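You operate a simulated robot arm through the tools that you are given. There is no shell and no other tool. Be economical: measure what you need, move in short steps, check, and stop when the job is done.

Carry out the task below with a simulated robot arm. There is one attempt and no reset: what you move stays moved.

Task
Take the yarn sample with the gold grip and leave it on the white job card with the yellow head.

Only the result counts: the job must be done as asked and must still hold three seconds after the hand-in. Knocking over, shifting, dropping, spilling or breaking anything else fails it.

Robot
A 7-joint arm with a two-finger parallel gripper, fixed in place. Base frame: the origin is at the foot of the arm, x ahead of it, y to its left, z up. Readings come in mm, degrees, newtons and seconds.
With the tool pointing down near the work surface it reaches from about 300 to 700 mm from the base axis. Its first joint turns from -66.0 to 66.0 degrees. Payload 1.57 kg.
Tool frame: the origin (TCP) lies between the finger pads and is the grasp point; the fingertips stand 30 mm ahead of it; z points along the fingers, y is the line along which they close. Largest opening 110 mm; finger width 24, thickness 12; the body of the gripper, 48 by 112 mm, starts 78 mm behind the TCP.
Orientation is that of the tool frame in the base frame, as a unit quaternion [w, x, y, z]. With the fingers straight down and closing along the base's y, the tool's x points along the base's -x, its y along +y and its z along -z.

Tools
- The arm moves only by the tool drive_tool. Its argument "commands" is a list of rows, each a list of 7 numbers: the shift along the base's x, y, z in mm, then the turn, a rotation vector about the base's x, y, z in degrees, then the closure, from 0 (fully open) to 1 (shut). In form: [[tx, ty, tz, wx, wy, wz, gripper], ...]. A call has 1 to 12 rows; each row is the pose to reach, as a shift and turn from the pose commanded when the call began. Each row takes 0.2 s and may step no farther than 50 mm and 8.6 degrees from the row before; otherwise, or with a gripper value out of range, the whole call is refused. Where a pose cannot be reached the arm comes as near as it can. A force on the tool above 40 N (or 10 N above the force at the start of the call, whichever is more), or a blocked arm, ends the call early, and 0.2 s more pass. The fingers move at their own pace (about 108 mm/s each) and stop on an object; they squeeze with about 22 N. The grip force told is the motor's: it shows also when the fingers shut on nothing. Time passes only in rows, and 0.2 s behind the last, so rows that repeat a pose let the fingers close. It gives the time, the measured TCP pose, the force on the tool (base axes), the opening and the grip force at its end, in the units of the frame above (readings bear some noise).
- Cameras (640 x 400 px; columns grow to the right, rows downward): "scene" is fixed at [142.2, -396.1, 1388.3]; the picture's right is [0.86, -0.50, 0.00], its down [-0.37, -0.64, -0.68] and it looks along [0.34, 0.59, -0.74] (base axes); focal length 356 px, centre (320, 200). "wrist" rides on the gripper at [70, 16, -141] in the tool frame; the picture's right is [-0.23, 0.97, 0.00], its down [-0.86, -0.20, -0.48] and it looks along [-0.47, -0.11, 0.88] (tool axes); focal length 222 px, centre (320, 200). There is no depth. A picture from a camera that has moved, and an enlarged one, comes with that camera's place and axes in the base frame and with its lens. The place of the scene camera against the robot may be out by one fixed shift of up to 12 mm in any direction.
- grab_frame(camera): a new picture of that camera. It takes no simulated time.
- inspect(camera, box): a new picture of the part [left, top, right, bottom] of that camera's present view, enlarged. It takes no simulated time.
- close_job(): hands the job in; it is judged then, once.

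Work in short steps. Places have to be worked out from the pictures, the camera data and where the tool is seen: move nearer, look again, correct. Check each grasp and each placing, and mend what went wrong. You have 90 turns and 46 pictures in all, those below and enlarged ones among them. Open the gripper and draw the arm clear of the work before you hand the job in, unless the task says otherwise; then end with one line.

The tools are called after "Call:" as name(argument=value, ...) on one line, values as JSON. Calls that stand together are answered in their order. drive_tool: Moves the arm, as the interface text tells. Its arguments: {"type":"object","properties":{"commands":{"type":"array"}},"required":["commands"]} The other tools are called the same way: grab_frame (camera) takes a picture; inspect (camera, box) takes an enlarged picture of a part of a camera's view; close_job () hands the job in.

At the start:

```text
t: 0.0
eef_pos: [274.5, 109.5, 1062.2]
orientation: [0.0, 0.0, 1.0, 0.0]
contact_force: [-0.8, -0.1, 0.9]
grip_width: 109.9
gripper_force: 0.1
```

scene: 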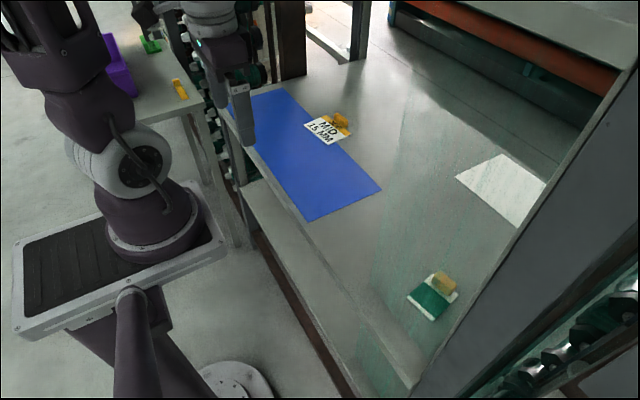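
wrist: 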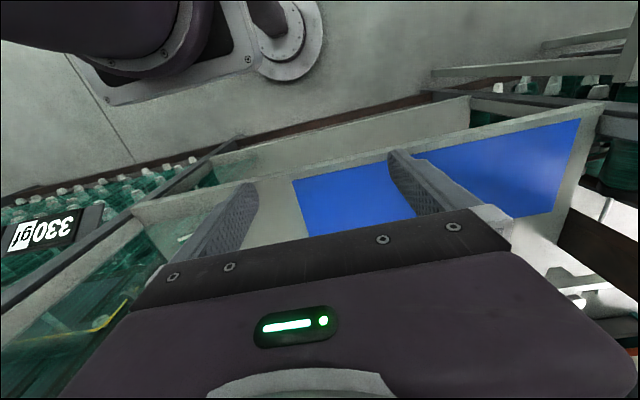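

I start by enlarging the objects on the table to identify the yarn sample and the job card.

Call:
inspect(camera="scene", box=[270, 90, 390, 165])

Call:
inspect(camera="scene", box=[380, 250, 500, 325])

Call:
inspect(camera="scene", box=[440, 140, 560, 215])

```text
5.33 times, centred on (330, 128) of scene
camera zoom: at [142.2, -396.1, 1388.3], right [0.86, -0.5, 0.0], down [-0.37, -0.64, -0.68], along [0.34, 0.59, -0.74], focal length 1897 px, centre (267, 587)
```

zoom: 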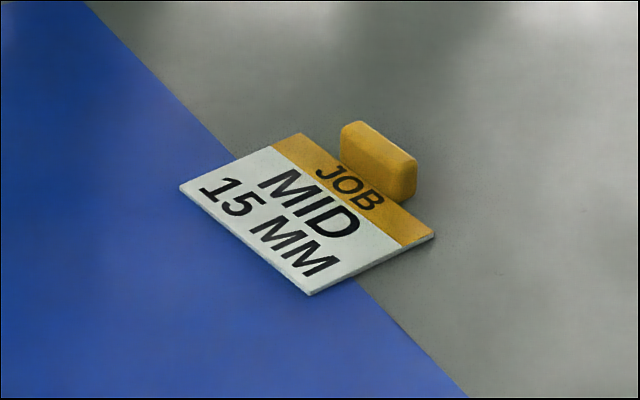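

```text
5.33 times, centred on (440, 288) of scene
camera zoom: at [142.2, -396.1, 1388.3], right [0.86, -0.5, 0.0], down [-0.37, -0.64, -0.68], along [0.34, 0.59, -0.74], focal length 1897 px, centre (-320, -267)
```

zoom: 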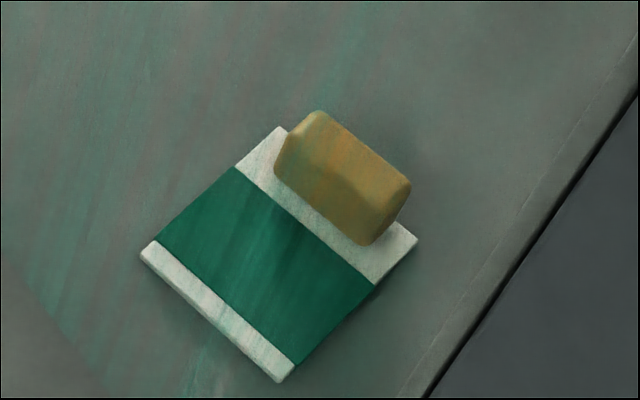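

```text
5.33 times, centred on (500, 178) of scene
camera zoom: at [142.2, -396.1, 1388.3], right [0.86, -0.5, 0.0], down [-0.37, -0.64, -0.68], along [0.34, 0.59, -0.74], focal length 1897 px, centre (-640, 320)
```

zoom: 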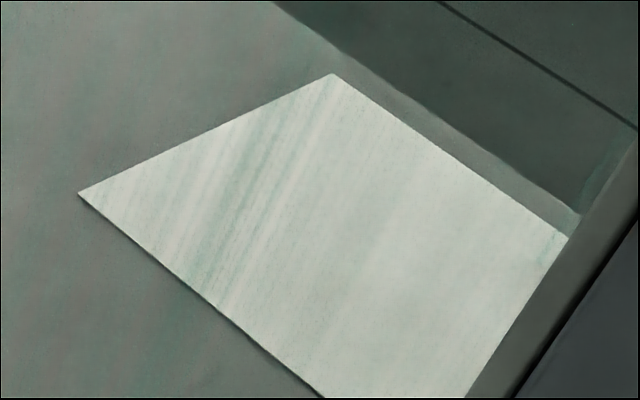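

The green yarn sample with gold grip seems to sit near (475,-230), and the job card near (558,287). I check for other samples, and for a transparent pane.

Call:
inspect(camera="scene", box=[80, 0, 240, 100])

Call:
inspect(camera="wrist", box=[0, 160, 240, 310])

Call:
inspect(camera="scene", box=[320, 150, 640, 350])

```text
4.00 times, centred on (160, 50) of scene
camera zoom: at [142.2, -396.1, 1388.3], right [0.86, -0.5, 0.0], down [-0.37, -0.64, -0.68], along [0.34, 0.59, -0.74], focal length 1423 px, centre (960, 800)
```

zoom: 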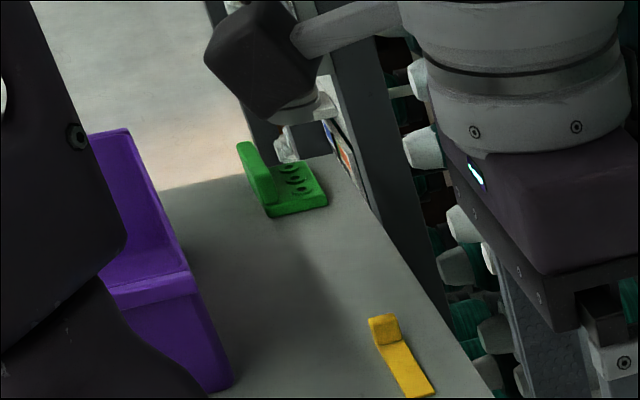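

```text
2.67 times, centred on (120, 235) of wrist
camera zoom: at [205.0, 125.5, 1204.1], right [0.23, 0.97, 0.0], down [0.85, -0.2, 0.48], along [0.47, -0.11, -0.88], focal length 592 px, centre (853, 107)
```

zoom: 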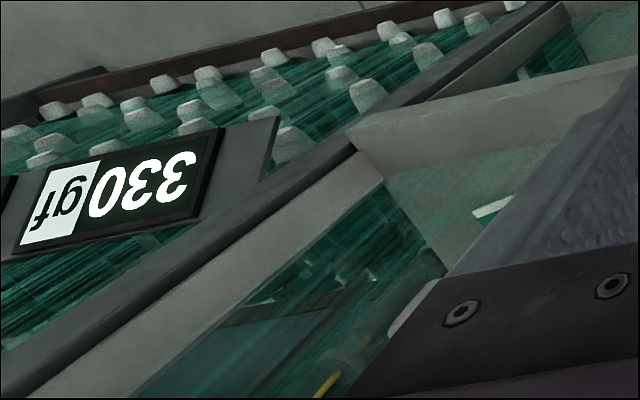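

```text
2.00 times, centred on (480, 250) of scene
camera zoom: at [142.2, -396.1, 1388.3], right [0.86, -0.5, 0.0], down [-0.37, -0.64, -0.68], along [0.34, 0.59, -0.74], focal length 712 px, centre (0, 100)
```

zoom: 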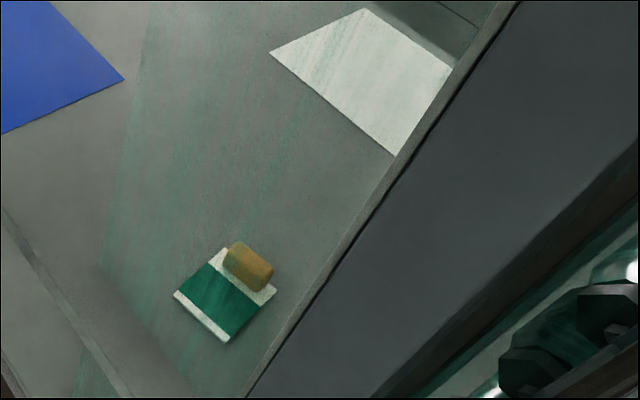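

There seems to be a sheet of green yarn between the scene camera and the right part of the table, perhaps a pane of warp threads above the sample. I turn the tool in place so the wrist camera looks that way.

Call:
drive_tool(commands=[[0, 0, 0, 0, 0, -8, 0], [0, 0, 0, 0, 0, -16, 0], [0, 0, 0, 0, 0, -24, 0], [0, 0, 0, 0, 0, -32, 0], [0, 0, 0, 0, 0, -40, 0], [0, 0, 0, 0, 0, -48, 0]])

Call:
grab_frame(camera="wrist")

```text
t: 1.4
eef_pos: [274.8, 108.0, 1063.5]
orientation: [0.0, 0.409, 0.913, 0.0]
contact_force: [-0.6, 0.5, 0.4]
grip_width: 109.9
gripper_force: 0.1
```

```text
37 pictures are left
camera wrist: at [240.6, 171.3, 1204.2], right [0.88, 0.48, 0.0], down [0.42, -0.77, 0.48], along [0.23, -0.42, -0.88], focal length 222 px, centre (320, 200)
```

wrist: 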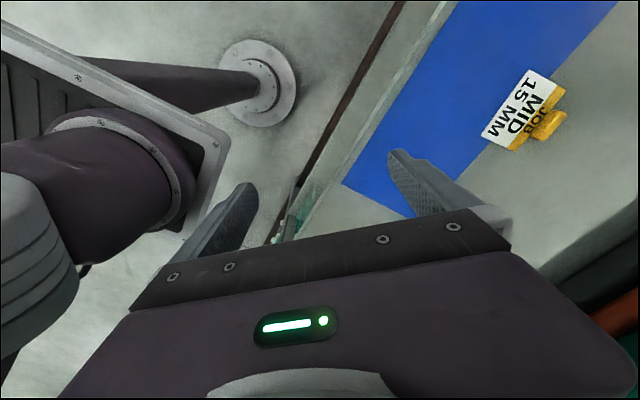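

This view puts the gripper between the camera and the sample. I turn the other way so the camera sits on the sample's side.

Call:
drive_tool(commands=[[0, 0, 0, 0, 0, 8, 0], [0, 0, 0, 0, 0, 16, 0], [0, 0, 0, 0, 0, 24, 0], [0, 0, 0, 0, 0, 32, 0], [0, 0, 0, 0, 0, 40, 0], [0, 0, 0, 0, 0, 48, 0], [0, 0, 0, 0, 0, 56, 0], [0, 0, 0, 0, 0, 64, 0], [0, 0, 0, 0, 0, 72, 0], [0, 0, 0, 0, 0, 80, 0], [0, 0, 0, 0, 0, 88, 0], [0, 0, 0, 0, 0, 96, 0]])

Call:
grab_frame(camera="wrist")

```text
t: 4.0
eef_pos: [274.6, 107.3, 1061.8]
orientation: [0.0, -0.407, 0.914, 0.0]
contact_force: [0.3, 0.1, -0.1]
grip_width: 109.8
gripper_force: 0.0
```

```text
36 pictures are left
camera wrist: at [216.4, 67.9, 1203.8], right [-0.57, 0.82, 0.0], down [0.72, 0.5, 0.48], along [0.39, 0.28, -0.88], focal length 222 px, centre (320, 200)
```

wrist: 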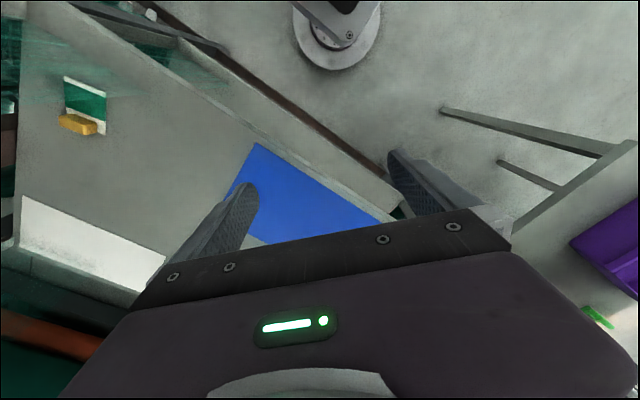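

The sample is now seen; I enlarge that corner to judge where the thread sheet is.

Call:
inspect(camera="wrist", box=[0, 0, 256, 160])

```text
2.50 times, centred on (128, 80) of wrist
camera zoom: at [216.4, 67.9, 1203.8], right [-0.57, 0.82, 0.0], down [0.72, 0.5, 0.48], along [0.39, 0.28, -0.88], focal length 555 px, centre (800, 500)
```

zoom: 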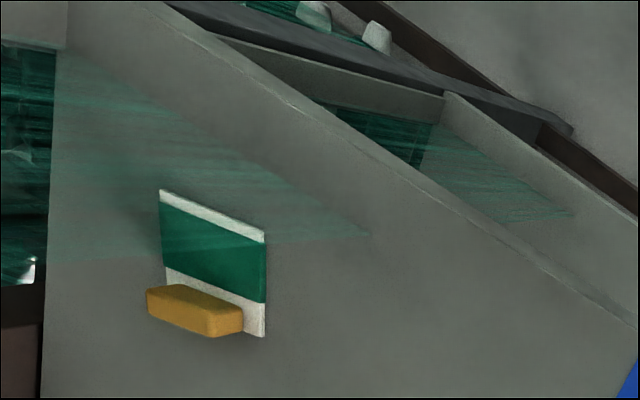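

The tint edges in both views point to one vertical edge at about (392,-147): a vertical curtain of green threads in the plane x≈392 for y below -147, standing between the robot and the sample. I look for its top.

Call:
inspect(camera="scene", box=[360, 0, 640, 175])

Call:
inspect(camera="scene", box=[320, 200, 640, 400])

```text
2.29 times, centred on (500, 88) of scene
camera zoom: at [142.2, -396.1, 1388.3], right [0.86, -0.5, 0.0], down [-0.37, -0.64, -0.68], along [0.34, 0.59, -0.74], focal length 813 px, centre (-91, 457)
```

zoom: 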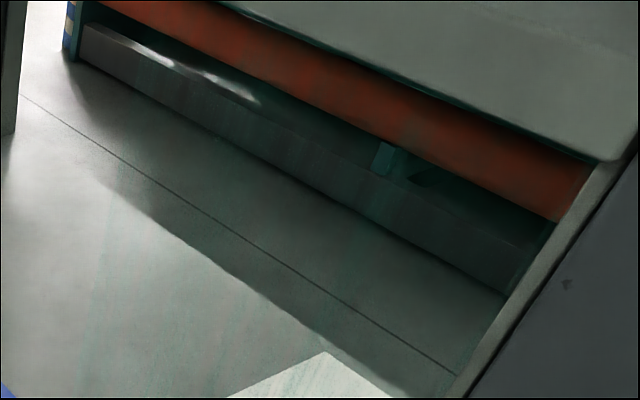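

```text
2.00 times, centred on (480, 300) of scene
camera zoom: at [142.2, -396.1, 1388.3], right [0.86, -0.5, 0.0], down [-0.37, -0.64, -0.68], along [0.34, 0.59, -0.74], focal length 712 px, centre (0, 0)
```

zoom: 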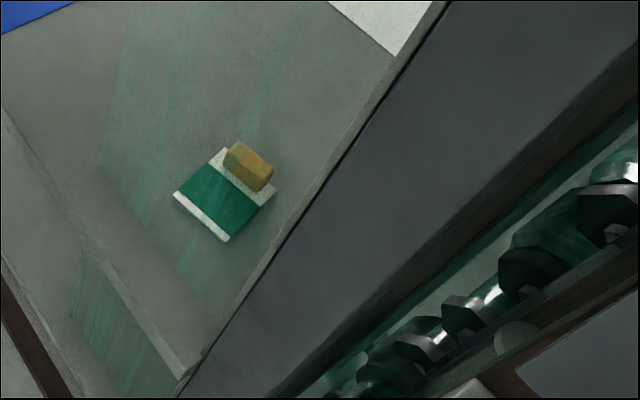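

The curtain reaches below the table level and high up. I look closely at where its side edge would meet the top of the picture, (422,0), which is z≈1277.

Call:
inspect(camera="scene", box=[384, 0, 480, 60])

Call:
inspect(camera="scene", box=[380, 40, 508, 120])

```text
6.67 times, centred on (432, 30) of scene
camera zoom: at [142.2, -396.1, 1388.3], right [0.86, -0.5, 0.0], down [-0.37, -0.64, -0.68], along [0.34, 0.59, -0.74], focal length 2372 px, centre (-427, 1333)
```

zoom: 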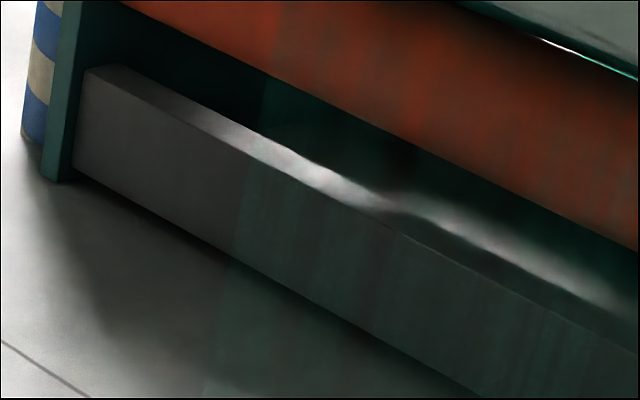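

```text
5.00 times, centred on (444, 80) of scene
camera zoom: at [142.2, -396.1, 1388.3], right [0.86, -0.5, 0.0], down [-0.37, -0.64, -0.68], along [0.34, 0.59, -0.74], focal length 1779 px, centre (-300, 800)
```

zoom: 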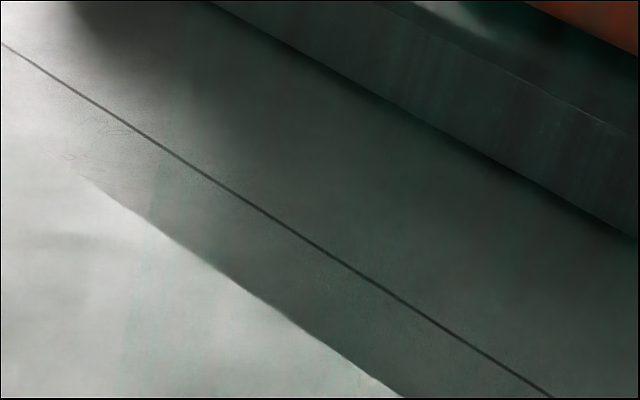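

The curtain spans the full height, so the sample must be reached from the +y side, around the edge at y≈-147, with the tool tilted towards -y. I first yaw the tool so its camera will be on the upper side, and move ahead on the free side.

Call:
drive_tool(commands=[[20, 0, 0, 0, 0, 8, 0], [40, 0, 0, 0, 0, 16, 0], [60, 0, 0, 0, 0, 24, 0], [80, 0, 0, 0, 0, 32, 0], [100, 0, 0, 0, 0, 40, 0], [125, 0, 0, 0, 0, 48, 0], [150, 0, 0, 0, 0, 54, 0], [150, 0, 0, 0, 0, 54, 0]])

Call:
grab_frame(camera="wrist")

```text
t: 5.4
eef_pos: [320.0, 91.6, 1064.3]
orientation: [0.033, 0.766, -0.642, 0.008]
contact_force: [-0.1, -0.9, 0.1]
grip_width: 110.0
gripper_force: 0.1
stopped in row 7: the arm was blocked; the commanded pose is now the measured one
```

```text
30 pictures are left
camera wrist: at [319.0, 30.4, 1210.3], right [-1.0, 0.05, 0.03], down [0.06, 0.9, 0.42], along [0.0, 0.42, -0.91], focal length 222 px, centre (320, 200)
```

wrist: 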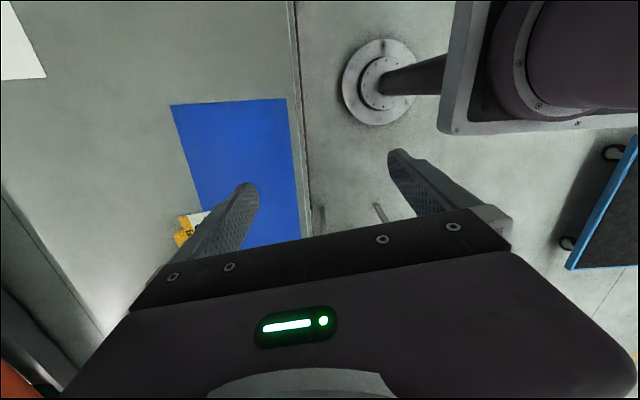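

The yaw limit blocks at about +100°, so I will use the flipped grip orientation (yaw about -78°), which needs less wrist turn. I rotate back first.

Call:
drive_tool(commands=[[0, 0, 0, 0, 0, -8.5, 0], [0, 0, 0, 0, 0, -17, 0], [0, 0, 0, 0, 0, -25.5, 0], [0, 0, 0, 0, 0, -34, 0], [0, 0, 0, 0, 0, -42.5, 0], [0, 0, 0, 0, 0, -51, 0], [0, 0, 0, 0, 0, -59.5, 0], [0, 0, 0, 0, 0, -68, 0], [0, 0, 0, 0, 0, -76.5, 0], [0, 0, 0, 0, 0, -85, 0], [0, 0, 0, 0, 0, -93.5, 0], [0, 0, 0, 0, 0, -102, 0]])

Call:
drive_tool(commands=[[10, 0, 0, 0, 0, -8.5, 0], [20, 0, 0, 0, 0, -17, 0], [30, 0, 0, 0, 0, -25.5, 0], [40, 0, 0, 0, 0, -34, 0], [50, 0, 0, 0, 0, -42.5, 0], [60, 0, 0, 0, 0, -51, 0], [70, 0, 0, 0, 0, -59.5, 0], [80, 0, 0, 0, 0, -68, 0], [80, 0, 0, 0, 0, -76, 0]])

```text
t: 8.0
eef_pos: [315.9, 122.2, 1064.5]
orientation: [-0.02, -0.038, 0.999, 0.03]
contact_force: [-0.1, 0.5, -0.3]
grip_width: 109.8
gripper_force: 0.1
```

```text
t: 8.7
eef_pos: [314.6, 128.6, 1064.8]
orientation: [-0.027, 0.102, 0.994, 0.037]
contact_force: [-0.6, 0.1, -0.4]
grip_width: 110.2
gripper_force: 0.0
stopped in row 3: the arm was blocked; the commanded pose is now the measured one
```

The arm stopped again near x≈316 without moving ahead; I look at what blocks it.

Call:
grab_frame(camera="scene")

```text
29 pictures are left
```

scene: 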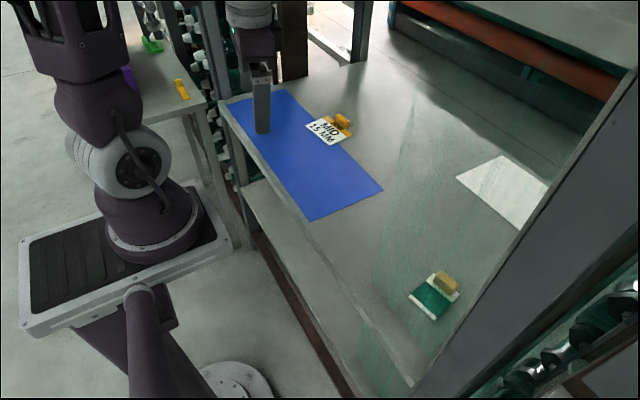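

Nothing visible touches the gripper, so perhaps a joint limit or the elbow is stuck. I test with a small retreat downward and back at the present yaw.

Call:
drive_tool(commands=[[-10, -5, -10, 0, 0, 0, 0], [-20, -10, -20, 0, 0, 0, 0], [-20, -10, -40, 0, 0, 0, 0], [-20, -10, -40, 0, 0, 0, 0]])

```text
t: 9.7
eef_pos: [310.6, 116.7, 1020.2]
orientation: [-0.031, 0.109, 0.993, 0.036]
contact_force: [-0.8, 0.5, 0.5]
grip_width: 110.3
gripper_force: 0.1
```

It lags by 16 mm in x. I try small moves forward and down to see if it tracks.

Call:
drive_tool(commands=[[20, 0, -20, 0, 0, 0, 0], [50, 0, -20, 0, 0, 0, 0], [80, 0, -20, 0, 0, 0, 0], [80, 0, -20, 0, 0, 0, 0]])

```text
t: 10.7
eef_pos: [373.5, 113.9, 1000.9]
orientation: [-0.038, 0.103, 0.993, 0.03]
contact_force: [0.7, 0.4, -1.4]
grip_width: 110.1
gripper_force: 0.1
```

It tracks again. I level the tool (about -4.5°, -2.6°) and continue forward to roughly (470,60).

Call:
drive_tool(commands=[[25, -15, 0, -1.1, -0.7, 0, 0], [50, -30, 0, -2.2, -1.3, 0, 0], [75, -45, 0, -3.4, -2, 0, 0], [100, -60, 0, -4.5, -2.65, 0, 0], [100, -60, 0, -4.5, -2.65, 0, 0]])

```text
t: 11.4
eef_pos: [357.7, 86.6, 992.7]
orientation: [-0.078, 0.05, 0.996, -0.013]
contact_force: [0.7, 0.0, -0.2]
grip_width: 110.0
gripper_force: 0.0
stopped in row 3: the arm was blocked; the commanded pose is now the measured one
```

Again held back, with the tool pitched by 9°, which looks like a wrist limit at this height. I descend here (free area over the mat) to about z=900 and level the tool by -9° about y.

Call:
drive_tool(commands=[[0, 0, -20, 0, 0, 0, 0], [0, 0, -45, 0, 0, 0, 0], [0, 0, -70, 0, -3, 0, 0], [0, 0, -90, 0, -6, 0, 0], [0, 0, -90, 0, -9, 0, 0], [0, 0, -90, 0, -9, 0, 0]])

Call:
grab_frame(camera="scene")

```text
t: 12.8
eef_pos: [373.2, 82.3, 903.6]
orientation: [0.005, 0.064, 0.998, -0.004]
contact_force: [0.0, 0.5, 0.1]
grip_width: 110.0
gripper_force: 0.0
```

```text
28 pictures are left
```

scene: 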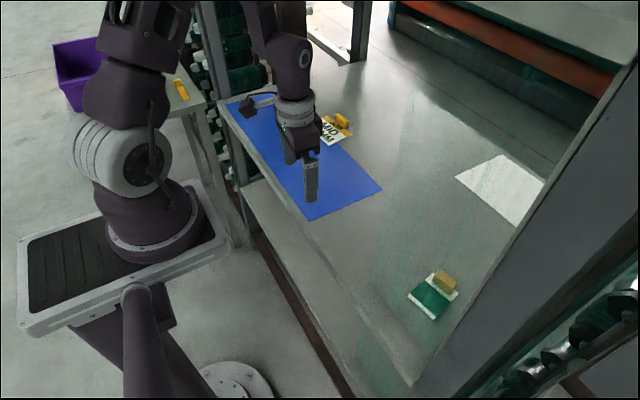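

Level and tracking now. I turn the yaw to about -78° here.

Call:
drive_tool(commands=[[0, 0, 0, 0, 0, -8, 0], [0, 0, 0, 0, 0, -16, 0], [0, 0, 0, 0, 0, -24, 0], [0, 0, 0, 0, 0, -32, 0], [0, 0, 0, 0, 0, -40, 0], [0, 0, 0, 0, 0, -48, 0], [0, 0, 0, 0, 0, -56, 0], [0, 0, 0, 0, 0, -64, 0], [0, 0, 0, 0, 0, -71, 0], [0, 0, 0, 0, 0, -71, 0]])

```text
t: 15.0
eef_pos: [362.3, 83.3, 902.7]
orientation: [-0.005, 0.627, 0.779, -0.002]
contact_force: [-0.7, 0.3, -0.6]
grip_width: 110.2
gripper_force: 0.1
```

Yaw is now -77.6° and tracking. I move ahead to about (480,40,900) on the free side.

Call:
drive_tool(commands=[[25, -10, 0, 0, 0, 0, 0], [50, -20, 0, 0, 0, 0, 0], [75, -30, 0, 0, 0, 0, 0], [100, -40, 0, 0, 0, 0, 0], [122, -46, 0, 0, 0, 0, 0], [122, -46, 0, 0, 0, 0, 0]])

```text
t: 15.9
eef_pos: [338.0, 68.2, 909.8]
orientation: [-0.055, 0.594, 0.801, -0.057]
contact_force: [0.2, 0.4, -0.5]
grip_width: 110.1
gripper_force: 0.1
stopped in row 4: the arm was blocked; the commanded pose is now the measured one
```

The arm links seem to hit something overhead when I go ahead at low y. I retreat to the left, level the tool, and then tilt it to look up with the wrist camera.

Call:
drive_tool(commands=[[0, 15, 0, 0.4, -2.2, 0, 0], [0, 30, 0, 0.8, -4.5, 0, 0], [0, 45, 0, 1.2, -6.7, 0, 0], [0, 60, 0, 1.5, -8.9, 0, 0], [0, 60, 0, 1.5, -8.9, 0, 0]])

Call:
drive_tool(commands=[[0, 10, 10, -7.8, -1.6, 0, 0], [0, 20, 20, -15.7, -3.2, 0, 0], [0, 30, 30, -23.5, -4.8, 0, 0], [0, 40, 40, -31.4, -6.4, 0, 0], [0, 40, 50, -39.2, -8, 0, 0], [0, 40, 50, -45, -9.2, 0, 0], [0, 40, 50, -45, -9.2, 0, 0]])

Call:
grab_frame(camera="wrist")

Call:
grab_frame(camera="scene")

```text
t: 17.1
eef_pos: [367.2, 130.8, 901.0]
orientation: [0.004, 0.597, 0.803, 0.001]
contact_force: [0.0, 0.7, 0.0]
grip_width: 109.9
gripper_force: 0.0
```

```text
t: 18.7
eef_pos: [370.1, 171.1, 950.9]
orientation: [0.296, 0.547, 0.739, -0.259]
contact_force: [-0.2, 0.9, 0.8]
grip_width: 110.1
gripper_force: 0.1
```

```text
27 pictures are left
camera wrist: at [347.9, 321.3, 997.2], right [0.99, 0.11, 0.11], down [-0.07, -0.28, 0.96], along [0.13, -0.95, -0.27], focal length 222 px, centre (320, 200)
```

wrist: 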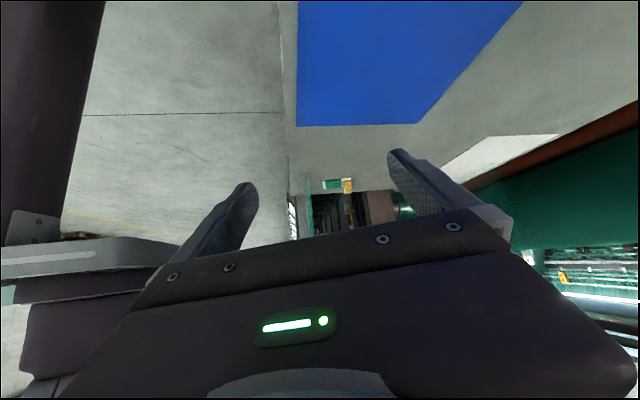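

```text
26 pictures are left
```

scene: 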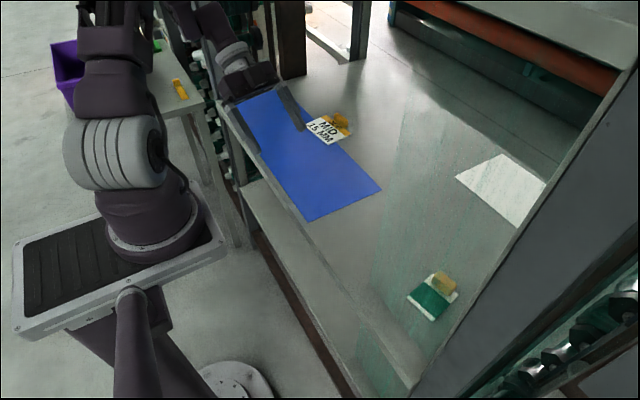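

The tilt works and tracks. From here I test pure forward motion at y≈171, staying well above the job card.

Call:
drive_tool(commands=[[20, 0, 0, 0, 0, 0, 0], [40, 0, 0, 0, 0, 0, 0], [60, 0, 0, 0, 0, 0, 0], [80, 0, 0, 0, 0, 0, 0], [80, 0, 0, 0, 0, 0, 0], [80, 0, 0, 0, 0, 0, 0]])

```text
t: 20.1
eef_pos: [448.5, 171.6, 950.6]
orientation: [0.295, 0.548, 0.738, -0.26]
contact_force: [0.6, -0.6, 0.0]
grip_width: 110.2
gripper_force: 0.0
```

Perfect tracking here. I continue ahead to x≈500 and begin moving to the right.

Call:
drive_tool(commands=[[20, 0, 0, 0, 0, 0, 0], [40, -10, 0, 0, 0, 0, 0], [50, -35, 0, 0, 0, 0, 0], [50, -60, 0, 0, 0, 0, 0], [50, -90, 0, 0, 0, 0, 0], [50, -120, 0, 0, 0, 0, 0], [50, -120, 0, 0, 0, 0, 0]])

Call:
grab_frame(camera="scene")

```text
t: 21.7
eef_pos: [498.1, 51.3, 952.8]
orientation: [0.295, 0.548, 0.739, -0.258]
contact_force: [-1.1, 0.1, -0.2]
grip_width: 110.0
gripper_force: 0.0
```

```text
25 pictures are left
```

scene: 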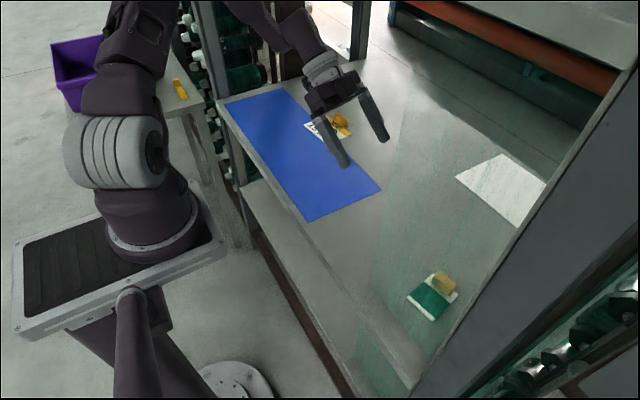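

Tracking well and clear. I continue to the right in steps, with the gripper partly closed to keep clear of the curtain.

Call:
drive_tool(commands=[[0, -25, 0, 0, 0, 0, 0.2], [4, -50, 0, 0, 0, 0, 0.4], [8, -75, 0, 0, 0, 0, 0.4], [8, -100, 0, 0, 0, 0, 0.4], [8, -100, 0, 0, 0, 0, 0.4]])

Call:
grab_frame(camera="wrist")

Call:
grab_frame(camera="scene")

```text
t: 22.9
eef_pos: [505.7, -49.1, 952.0]
orientation: [0.296, 0.547, 0.739, -0.259]
contact_force: [0.1, 0.4, -0.6]
grip_width: 66.0
gripper_force: 0.1
```

```text
24 pictures are left
camera wrist: at [485.2, 101.2, 998.9], right [0.99, 0.11, 0.11], down [-0.07, -0.28, 0.96], along [0.13, -0.95, -0.27], focal length 222 px, centre (320, 200)
```

wrist: 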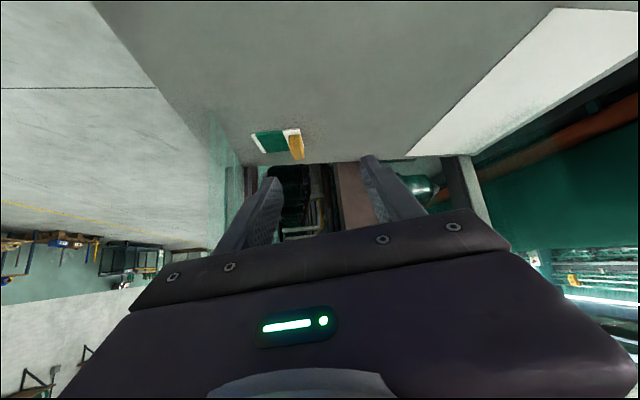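

```text
23 pictures are left
```

scene: 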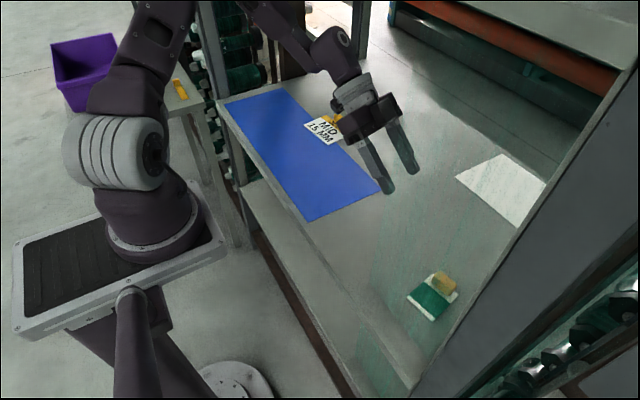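

The sample and the curtain are both visible. I enlarge the sample for measuring.

Call:
inspect(camera="wrist", box=[200, 100, 344, 190])

```text
4.44 times, centred on (272, 145) of wrist
camera zoom: at [485.2, 101.2, 998.9], right [0.99, 0.11, 0.11], down [-0.07, -0.28, 0.96], along [0.13, -0.95, -0.27], focal length 987 px, centre (533, 444)
```

zoom: 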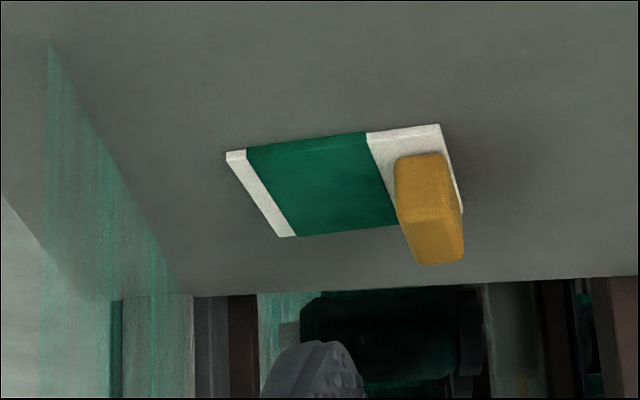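

From this view: curtain foot at x≈393 from y=-147 on; sample yaw about 9°, grip centre about (502,-223), z≈806–826, 20×40 mm. I correct the tool orientation and move to about (500,-130,920).

Call:
drive_tool(commands=[[-2, -20, -8, 0.3, -1.1, -2.2, 0.4], [-4, -40, -16, 0.6, -2.2, -4.4, 0.4], [-6, -60, -24, 0.9, -3.3, -6.5, 0.4], [-6, -80, -32, 0.9, -3.3, -6.5, 0.4], [-6, -80, -32, 0.9, -3.3, -6.5, 0.4]])

Call:
grab_frame(camera="scene")

Call:
grab_frame(camera="wrist")

```text
t: 24.1
eef_pos: [502.9, -128.8, 919.1]
orientation: [0.296, 0.599, 0.7, -0.254]
contact_force: [-0.5, 0.3, -0.2]
grip_width: 66.1
gripper_force: 0.0
```

```text
21 pictures are left
```

scene: 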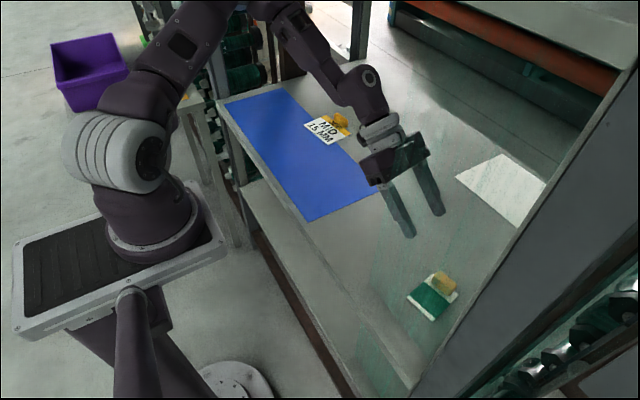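

```text
20 pictures are left
camera wrist: at [495.3, 22.5, 966.6], right [0.99, -0.01, 0.16], down [-0.16, -0.28, 0.95], along [0.04, -0.96, -0.28], focal length 222 px, centre (320, 200)
```

wrist: 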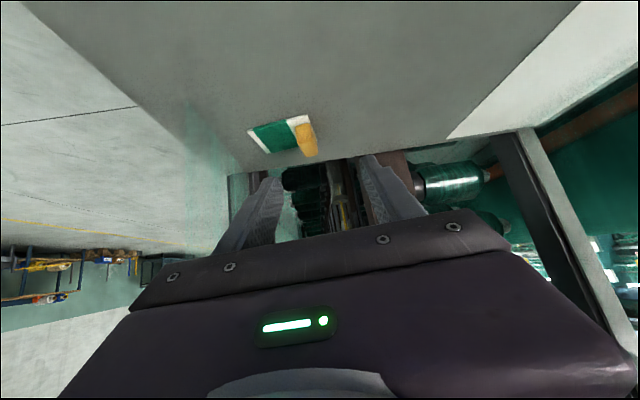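

The elbow lies well on the +y side, so clearance is good. I remeasure the grip from here.

Call:
inspect(camera="wrist", box=[224, 95, 352, 175])

```text
5.00 times, centred on (288, 135) of wrist
camera zoom: at [495.3, 22.5, 966.6], right [0.99, -0.01, 0.16], down [-0.16, -0.28, 0.95], along [0.04, -0.96, -0.28], focal length 1111 px, centre (480, 525)
```

zoom: 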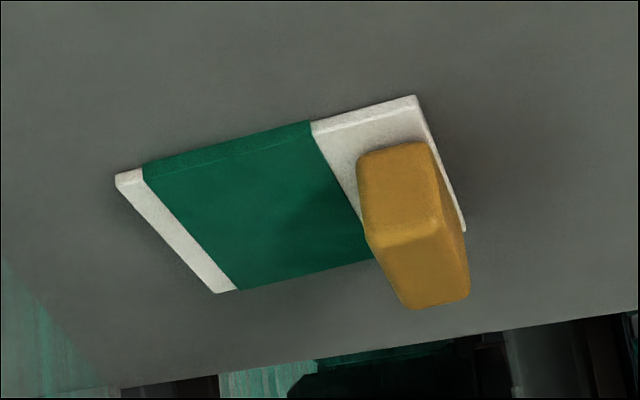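

Grip centre confirmed at about (502,-224), yaw ~9°, top z≈827. I move to above it, at TCP (500.5,-211,875), and look.

Call:
drive_tool(commands=[[-1, -25, -10, 0, 0, 0, 0.4], [-2, -50, -25, 0, 0, 0, 0.4], [-2.5, -70, -35, 0, 0, 0, 0.4], [-2.5, -82, -44, 0, 0, 0, 0.4], [-2.5, -82, -44, 0, 0, 0, 0.4]])

Call:
inspect(camera="wrist", box=[200, 80, 456, 240])

Call:
inspect(camera="scene", box=[340, 130, 532, 330])

```text
t: 25.3
eef_pos: [496.8, -210.9, 874.2]
orientation: [0.296, 0.599, 0.7, -0.253]
contact_force: [0.1, 0.1, 0.1]
grip_width: 66.0
gripper_force: 0.1
```

```text
2.50 times, centred on (328, 160) of wrist
camera zoom: at [490.5, -59.1, 922.8], right [0.99, -0.01, 0.16], down [-0.16, -0.28, 0.95], along [0.04, -0.96, -0.28], focal length 555 px, centre (300, 300)
```

zoom: 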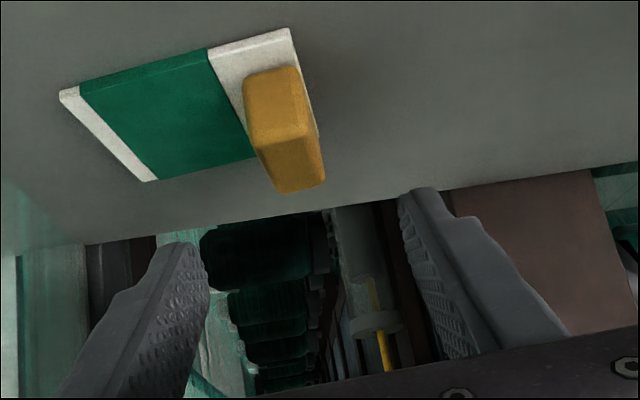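

```text
2.00 times, centred on (436, 230) of scene
camera zoom: at [142.2, -396.1, 1388.3], right [0.86, -0.5, 0.0], down [-0.37, -0.64, -0.68], along [0.34, 0.59, -0.74], focal length 712 px, centre (88, 140)
```

zoom: 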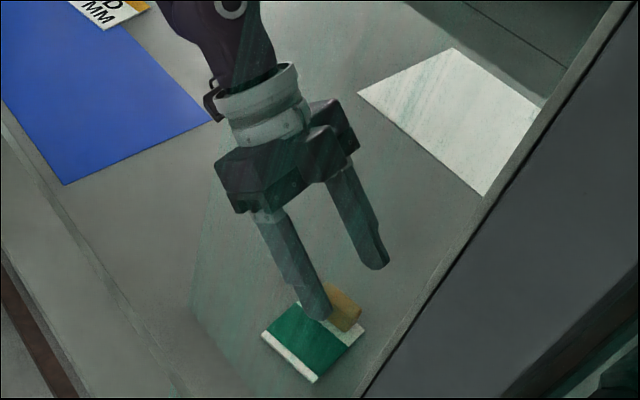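

The fingers straddle the grip in line, about 3 mm low in x. I descend 36 mm with a +3.5 mm x correction.

Call:
drive_tool(commands=[[2, 0, -10, 0, 0, 0, 0.4], [3.5, 0, -20, 0, 0, 0, 0.4], [3.5, 0, -30, 0, 0, 0, 0.4], [3.5, 0, -36, 0, 0, 0, 0.4], [3.5, 0, -36, 0, 0, 0, 0.4]])

Call:
inspect(camera="wrist", box=[200, 80, 456, 240])

```text
t: 26.5
eef_pos: [501.1, -210.2, 839.7]
orientation: [0.296, 0.599, 0.7, -0.254]
contact_force: [0.2, 0.3, 0.6]
grip_width: 66.0
gripper_force: 0.0
```

```text
2.50 times, centred on (328, 160) of wrist
camera zoom: at [494.7, -58.6, 887.5], right [0.99, -0.01, 0.16], down [-0.16, -0.28, 0.95], along [0.04, -0.96, -0.28], focal length 555 px, centre (300, 300)
```

zoom: 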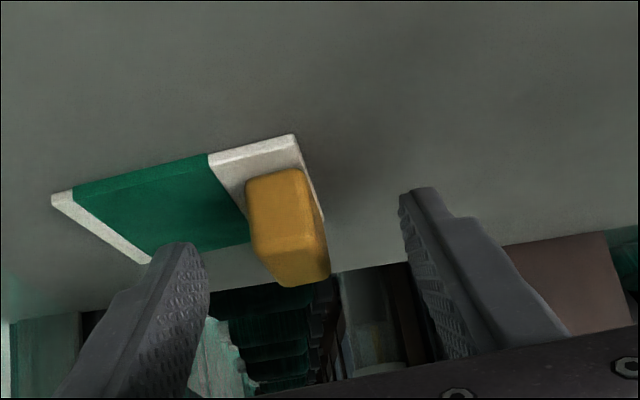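

The grip is well between the fingers. I lower 3 mm more, shift x by -2, and close.

Call:
drive_tool(commands=[[-2, 0, -3, 0, 0, 0, 0.4], [-2, 0, -3, 0, 0, 0, 0.6], [-2, 0, -3, 0, 0, 0, 0.8], [-2, 0, -3, 0, 0, 0, 1], [-2, 0, -3, 0, 0, 0, 1], [-2, 0, -3, 0, 0, 0, 1]])

Call:
inspect(camera="wrist", box=[200, 80, 456, 240])

```text
t: 27.9
eef_pos: [501.0, -210.3, 836.0]
orientation: [0.297, 0.598, 0.7, -0.254]
contact_force: [0.1, 0.6, 0.1]
grip_width: 18.2
gripper_force: 21.7
```

```text
2.50 times, centred on (328, 160) of wrist
camera zoom: at [492.6, -58.6, 884.1], right [0.99, -0.01, 0.16], down [-0.16, -0.28, 0.95], along [0.04, -0.96, -0.28], focal length 555 px, centre (300, 300)
```

zoom: 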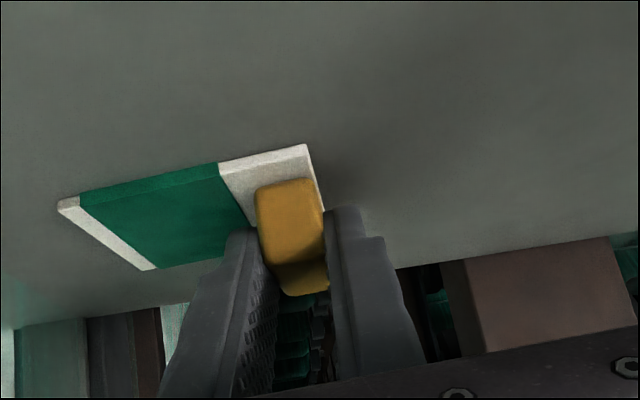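

Gripped at 18.2 mm with 21.7 N. I lift gently and check that the sample stays level in the grip.

Call:
drive_tool(commands=[[0, 0, 5, 0, 0, 0, 1], [0, 0, 12, 0, 0, 0, 1], [0, 0, 25, 0, 0, 0, 1], [0, 0, 40, 0, 0, 0, 1], [0, 0, 40, 0, 0, 0, 1]])

Call:
inspect(camera="wrist", box=[200, 80, 456, 240])

```text
t: 29.1
eef_pos: [500.5, -210.0, 876.3]
orientation: [0.296, 0.599, 0.7, -0.254]
contact_force: [-0.8, 0.0, -0.6]
grip_width: 18.0
gripper_force: 21.6
```

```text
2.50 times, centred on (328, 160) of wrist
camera zoom: at [492.3, -58.7, 925.0], right [0.99, -0.01, 0.16], down [-0.16, -0.28, 0.95], along [0.04, -0.96, -0.28], focal length 555 px, centre (300, 300)
```

zoom: 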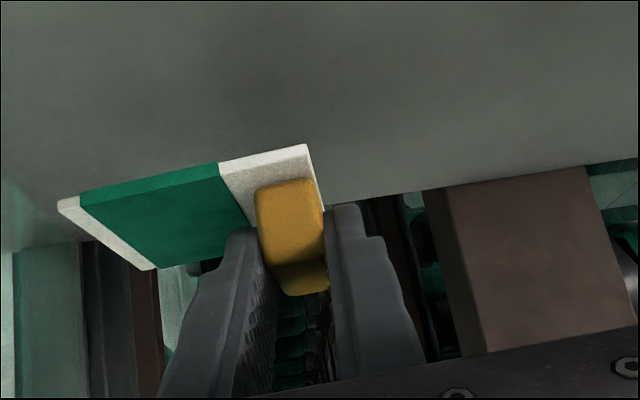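

The sample is held level; its centre is about (-23,-13) mm from the TCP. I raise it and move back along +y, clear of the curtain, at constant orientation.

Call:
drive_tool(commands=[[0, 10, 15, 0, 0, 0, 1], [0, 30, 30, 0, 0, 0, 1], [0, 55, 45, 0, 0, 0, 1], [0, 80, 60, 0, 0, 0, 1], [0, 110, 70, 0, 0, 0, 1], [0, 140, 70, 0, 0, 0, 1], [0, 170, 70, 0, 0, 0, 1], [0, 200, 70, 0, 0, 0, 1], [0, 230, 70, 0, 0, 0, 1], [0, 230, 70, 0, 0, 0, 1]])

Call:
grab_frame(camera="scene")

```text
t: 31.3
eef_pos: [500.0, 20.5, 945.8]
orientation: [0.297, 0.598, 0.7, -0.254]
contact_force: [-0.5, 0.0, -0.7]
grip_width: 18.0
gripper_force: 21.9
```

```text
13 pictures are left
```

scene: 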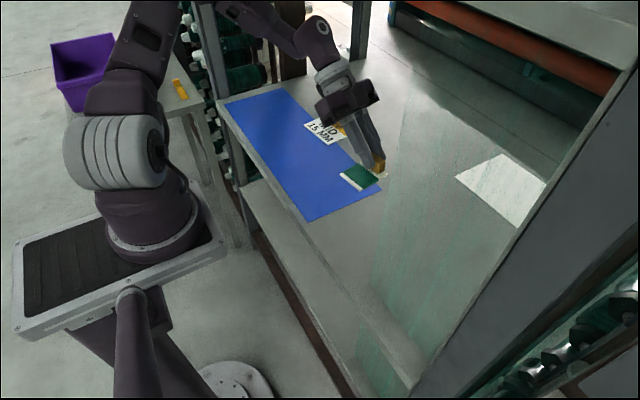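

Clear of the curtain. Now I turn the tool about z by +44° while moving toward the card, then check tracking.

Call:
drive_tool(commands=[[5, 25, 0, 0, 0, 7.3, 1], [10, 50, 0, 0, 0, 14.6, 1], [15, 75, 0, 0, 0, 22, 1], [20, 100, 0, 0, 0, 29.3, 1], [25, 125, 0, 0, 0, 36.6, 1], [30, 150, 0, 0, 0, 44, 1], [30, 150, 0, 0, 0, 44, 1]])

```text
t: 32.9
eef_pos: [529.0, 168.7, 946.6]
orientation: [0.37, 0.292, 0.873, -0.123]
contact_force: [-0.3, 0.1, 0.3]
grip_width: 18.4
gripper_force: 22.3
```

Tracking well. I finish the turn (+43°) while moving toward (540,260).

Call:
drive_tool(commands=[[0, 15, 0, 0, 0, 7.2, 1], [0, 30, 0, 0, 0, 14.4, 1], [0, 45, 0, 0, 0, 21.6, 1], [0, 60, 0, 0, 0, 28.8, 1], [0, 75, 0, 0, 0, 36, 1], [0, 90, 0, 0, 0, 43, 1], [0, 90, 0, 0, 0, 43, 1]])

Call:
grab_frame(camera="wrist")

Call:
grab_frame(camera="scene")

```text
t: 34.5
eef_pos: [520.3, 273.4, 954.3]
orientation: [0.397, -0.057, 0.916, 0.027]
contact_force: [-0.4, -0.4, -0.6]
grip_width: 18.0
gripper_force: 21.9
```

```text
12 pictures are left
camera wrist: at [368.4, 271.5, 1000.7], right [0.03, 0.99, 0.17], down [0.26, -0.17, 0.95], along [0.97, 0.01, -0.26], focal length 222 px, centre (320, 200)
```

wrist: 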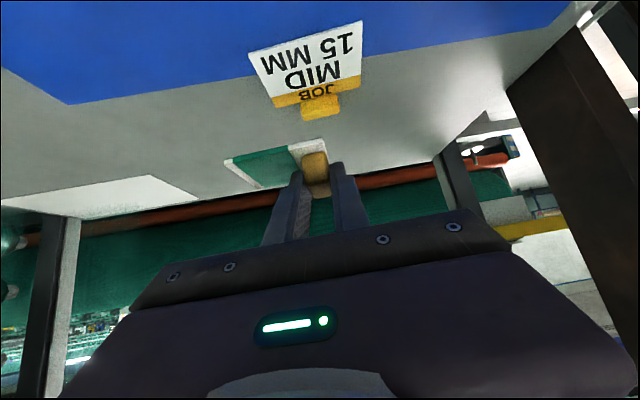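

```text
11 pictures are left
```

scene: 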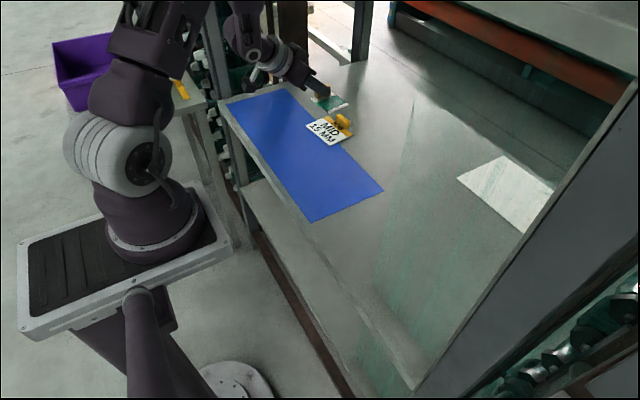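

The position lags by about 15 mm here, so I'm near a limit; orientation is right. I enlarge the card view to locate it.

Call:
inspect(camera="wrist", box=[200, 0, 392, 120])

```text
3.33 times, centred on (296, 60) of wrist
camera zoom: at [368.4, 271.5, 1000.7], right [0.03, 0.99, 0.17], down [0.26, -0.17, 0.95], along [0.97, 0.01, -0.26], focal length 740 px, centre (400, 667)
```

zoom: 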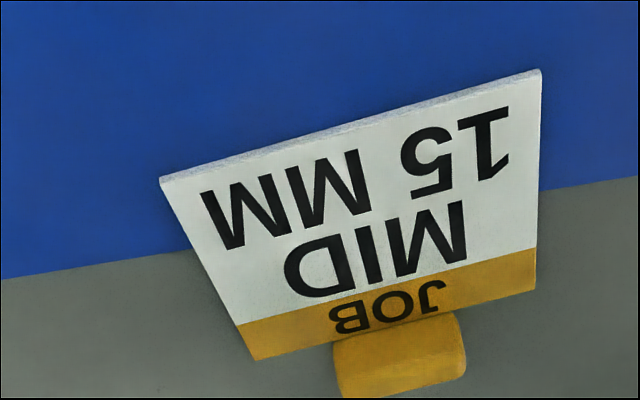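

Card centre is about (569,289), yaw 97°, with a block behind its head at x≥603. I aim the sample centre at about (562,288), i.e. TCP (550,311), and move above it at z≈890.

Call:
drive_tool(commands=[[5, 15, 0, 0, 0, 0, 1], [12, 30, -15, 0, 0, 0, 1], [21, 45, -30, 0, 0, 0, 1], [21, 52, -50, 0, 0, 0, 1], [21, 52, -56, 0, 0, 0, 1], [21, 52, -56, 0, 0, 0, 1]])

```text
t: 35.4
eef_pos: [547.7, 329.1, 1014.7]
orientation: [0.462, -0.052, 0.884, 0.058]
contact_force: [-0.3, -0.5, 0.2]
grip_width: 18.1
gripper_force: 21.8
stopped in row 4: the arm was blocked; the commanded pose is now the measured one
```

It was blocked and rose instead of descending. I look at the arm's posture.

Call:
grab_frame(camera="scene")

```text
9 pictures are left
```

scene: 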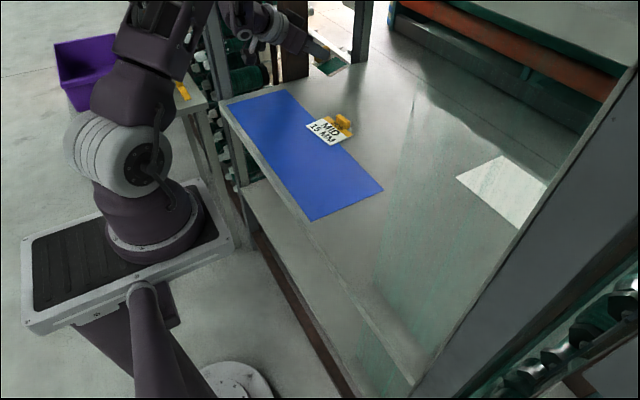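

The arm jams as the tool nears pointing along +x. I turn back to the intermediate orientation that tracked, above the card.

Call:
drive_tool(commands=[[3, -3, 0, -0.1, 1.7, -7.5, 1], [6, -6, 0, -0.2, 3.4, -15, 1], [9, -9, -10, -0.3, 5.1, -22.5, 1], [12, -12, -20, -0.4, 6.8, -30, 1], [15, -16, -40, -0.5, 8.5, -37.5, 1], [15, -16, -55, -0.6, 10.2, -45, 1], [15, -16, -55, -0.6, 10.2, -45, 1]])

```text
t: 37.0
eef_pos: [582.1, 306.8, 950.3]
orientation: [0.364, 0.303, 0.872, -0.128]
contact_force: [0.5, -0.3, -0.3]
grip_width: 18.3
gripper_force: 22.4
```

Back in a tracking orientation. I correct the position to about (569,312,900).

Call:
drive_tool(commands=[[-6, 3, -15, 0, 0, 0, 1], [-13, 6, -35, 0, 0, 0, 1], [-13, 6, -50, 0, 0, 0, 1], [-13, 6, -50, 0, 0, 0, 1]])

```text
t: 38.0
eef_pos: [568.8, 314.7, 900.4]
orientation: [0.364, 0.303, 0.871, -0.128]
contact_force: [-0.9, 0.6, -0.1]
grip_width: 18.1
gripper_force: 22.1
```

Tracking exactly. I now turn slowly, +16°, in small rows.

Call:
drive_tool(commands=[[-2, 0, 0, 0, 0, 4, 1], [-4, 0, 0, 0, 0, 8, 1], [-6, 0, 0, 0, 0, 12, 1], [-8, 0, 0, 0, 0, 16, 1], [-8, 0, 0, 0, 0, 16, 1]])

```text
t: 39.1
eef_pos: [561.6, 314.7, 901.0]
orientation: [0.378, 0.178, 0.905, -0.076]
contact_force: [-0.2, -0.6, -0.3]
grip_width: 18.2
gripper_force: 22.1
```

Still exact. Another +12°.

Call:
drive_tool(commands=[[-1.5, 0, 0, 0, 0, 4, 1], [-3, 0, 0, 0, 0, 8, 1], [-5, 0, 0, 0, 0, 12, 1], [-5, 0, 0, 0, 0, 12, 1]])

```text
t: 40.1
eef_pos: [556.7, 315.5, 901.4]
orientation: [0.384, 0.082, 0.919, -0.035]
contact_force: [0.1, -0.5, -0.1]
grip_width: 18.0
gripper_force: 22.0
```

Still exact; +8° more.

Call:
drive_tool(commands=[[-1, 0, 0, 0, 0, 4, 1], [-2, 0, 0, 0, 0, 8, 1], [-2, 0, 0, 0, 0, 8, 1]])

```text
t: 41.0
eef_pos: [553.5, 313.9, 900.7]
orientation: [0.386, 0.017, 0.922, -0.008]
contact_force: [-0.4, -0.6, -0.9]
grip_width: 18.2
gripper_force: 21.4
```

Sample yaw is now within about 10° of the card. I shift +3 mm in x, descend to z≈852, and inspect.

Call:
drive_tool(commands=[[3, 0, -10, 0, 0, 0, 1], [3, 0, -22, 0, 0, 0, 1], [3, 0, -35, 0, 0, 0, 1], [3, 0, -48, 0, 0, 0, 1], [3, 0, -48, 0, 0, 0, 1]])

Call:
inspect(camera="wrist", box=[176, 60, 432, 220])

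Call:
inspect(camera="scene", box=[250, 60, 410, 160])

```text
t: 42.1
eef_pos: [557.8, 315.2, 852.8]
orientation: [0.386, 0.018, 0.922, -0.008]
contact_force: [-0.3, 0.0, -0.2]
grip_width: 18.3
gripper_force: 21.9
```

```text
2.50 times, centred on (304, 140) of wrist
camera zoom: at [408.3, 337.8, 902.9], right [0.2, 0.97, 0.16], down [0.25, -0.21, 0.95], along [0.95, -0.15, -0.28], focal length 555 px, centre (360, 350)
```

zoom: 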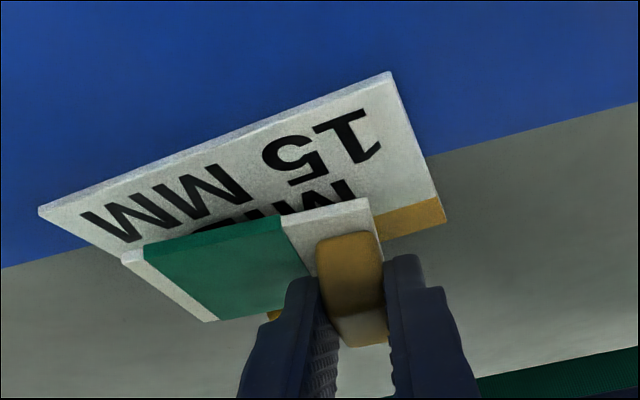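

```text
4.00 times, centred on (330, 110) of scene
camera zoom: at [142.2, -396.1, 1388.3], right [0.86, -0.5, 0.0], down [-0.37, -0.64, -0.68], along [0.34, 0.59, -0.74], focal length 1423 px, centre (280, 560)
```

zoom: 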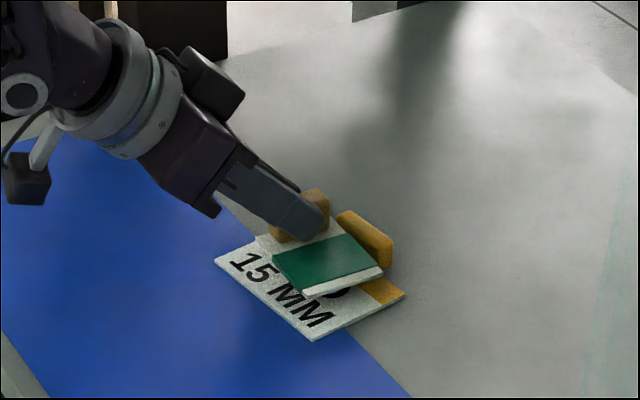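

Sample centre is about (569,288) over card centre (568,289), with about 9 mm to the block. I shift -3 mm in x and lower to near contact in small rows.

Call:
drive_tool(commands=[[-3, 0, -4, 0, 0, 0, 1], [-3, 0, -8, 0, 0, 0, 1], [-3, 0, -10, 0, 0, 0, 1], [-3, 0, -11.5, 0, 0, 0, 1], [-3, 0, -11.5, 0, 0, 0, 1]])

Call:
inspect(camera="wrist", box=[176, 60, 432, 220])

```text
t: 43.4
eef_pos: [554.3, 315.1, 842.4]
orientation: [0.386, 0.017, 0.922, -0.008]
contact_force: [0.8, -0.3, 1.1]
grip_width: 18.3
gripper_force: 22.0
```

```text
2.50 times, centred on (304, 140) of wrist
camera zoom: at [406.1, 337.8, 891.1], right [0.2, 0.97, 0.16], down [0.25, -0.21, 0.95], along [0.95, -0.15, -0.28], focal length 555 px, centre (360, 350)
```

zoom: 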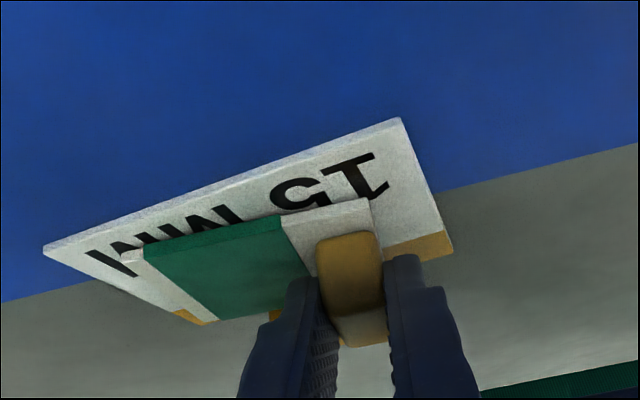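

Close to contact but not yet. I lower another 3 mm slowly and read the force.

Call:
drive_tool(commands=[[0, 0, -1, 0, 0, 0, 1], [0, 0, -2, 0, 0, 0, 1], [0, 0, -2.5, 0, 0, 0, 1], [0, 0, -2.5, 0, 0, 0, 1]])

```text
t: 44.4
eef_pos: [555.8, 314.0, 839.6]
orientation: [0.387, 0.019, 0.922, -0.008]
contact_force: [0.6, 0.4, 8.4]
grip_width: 18.3
gripper_force: 21.8
```

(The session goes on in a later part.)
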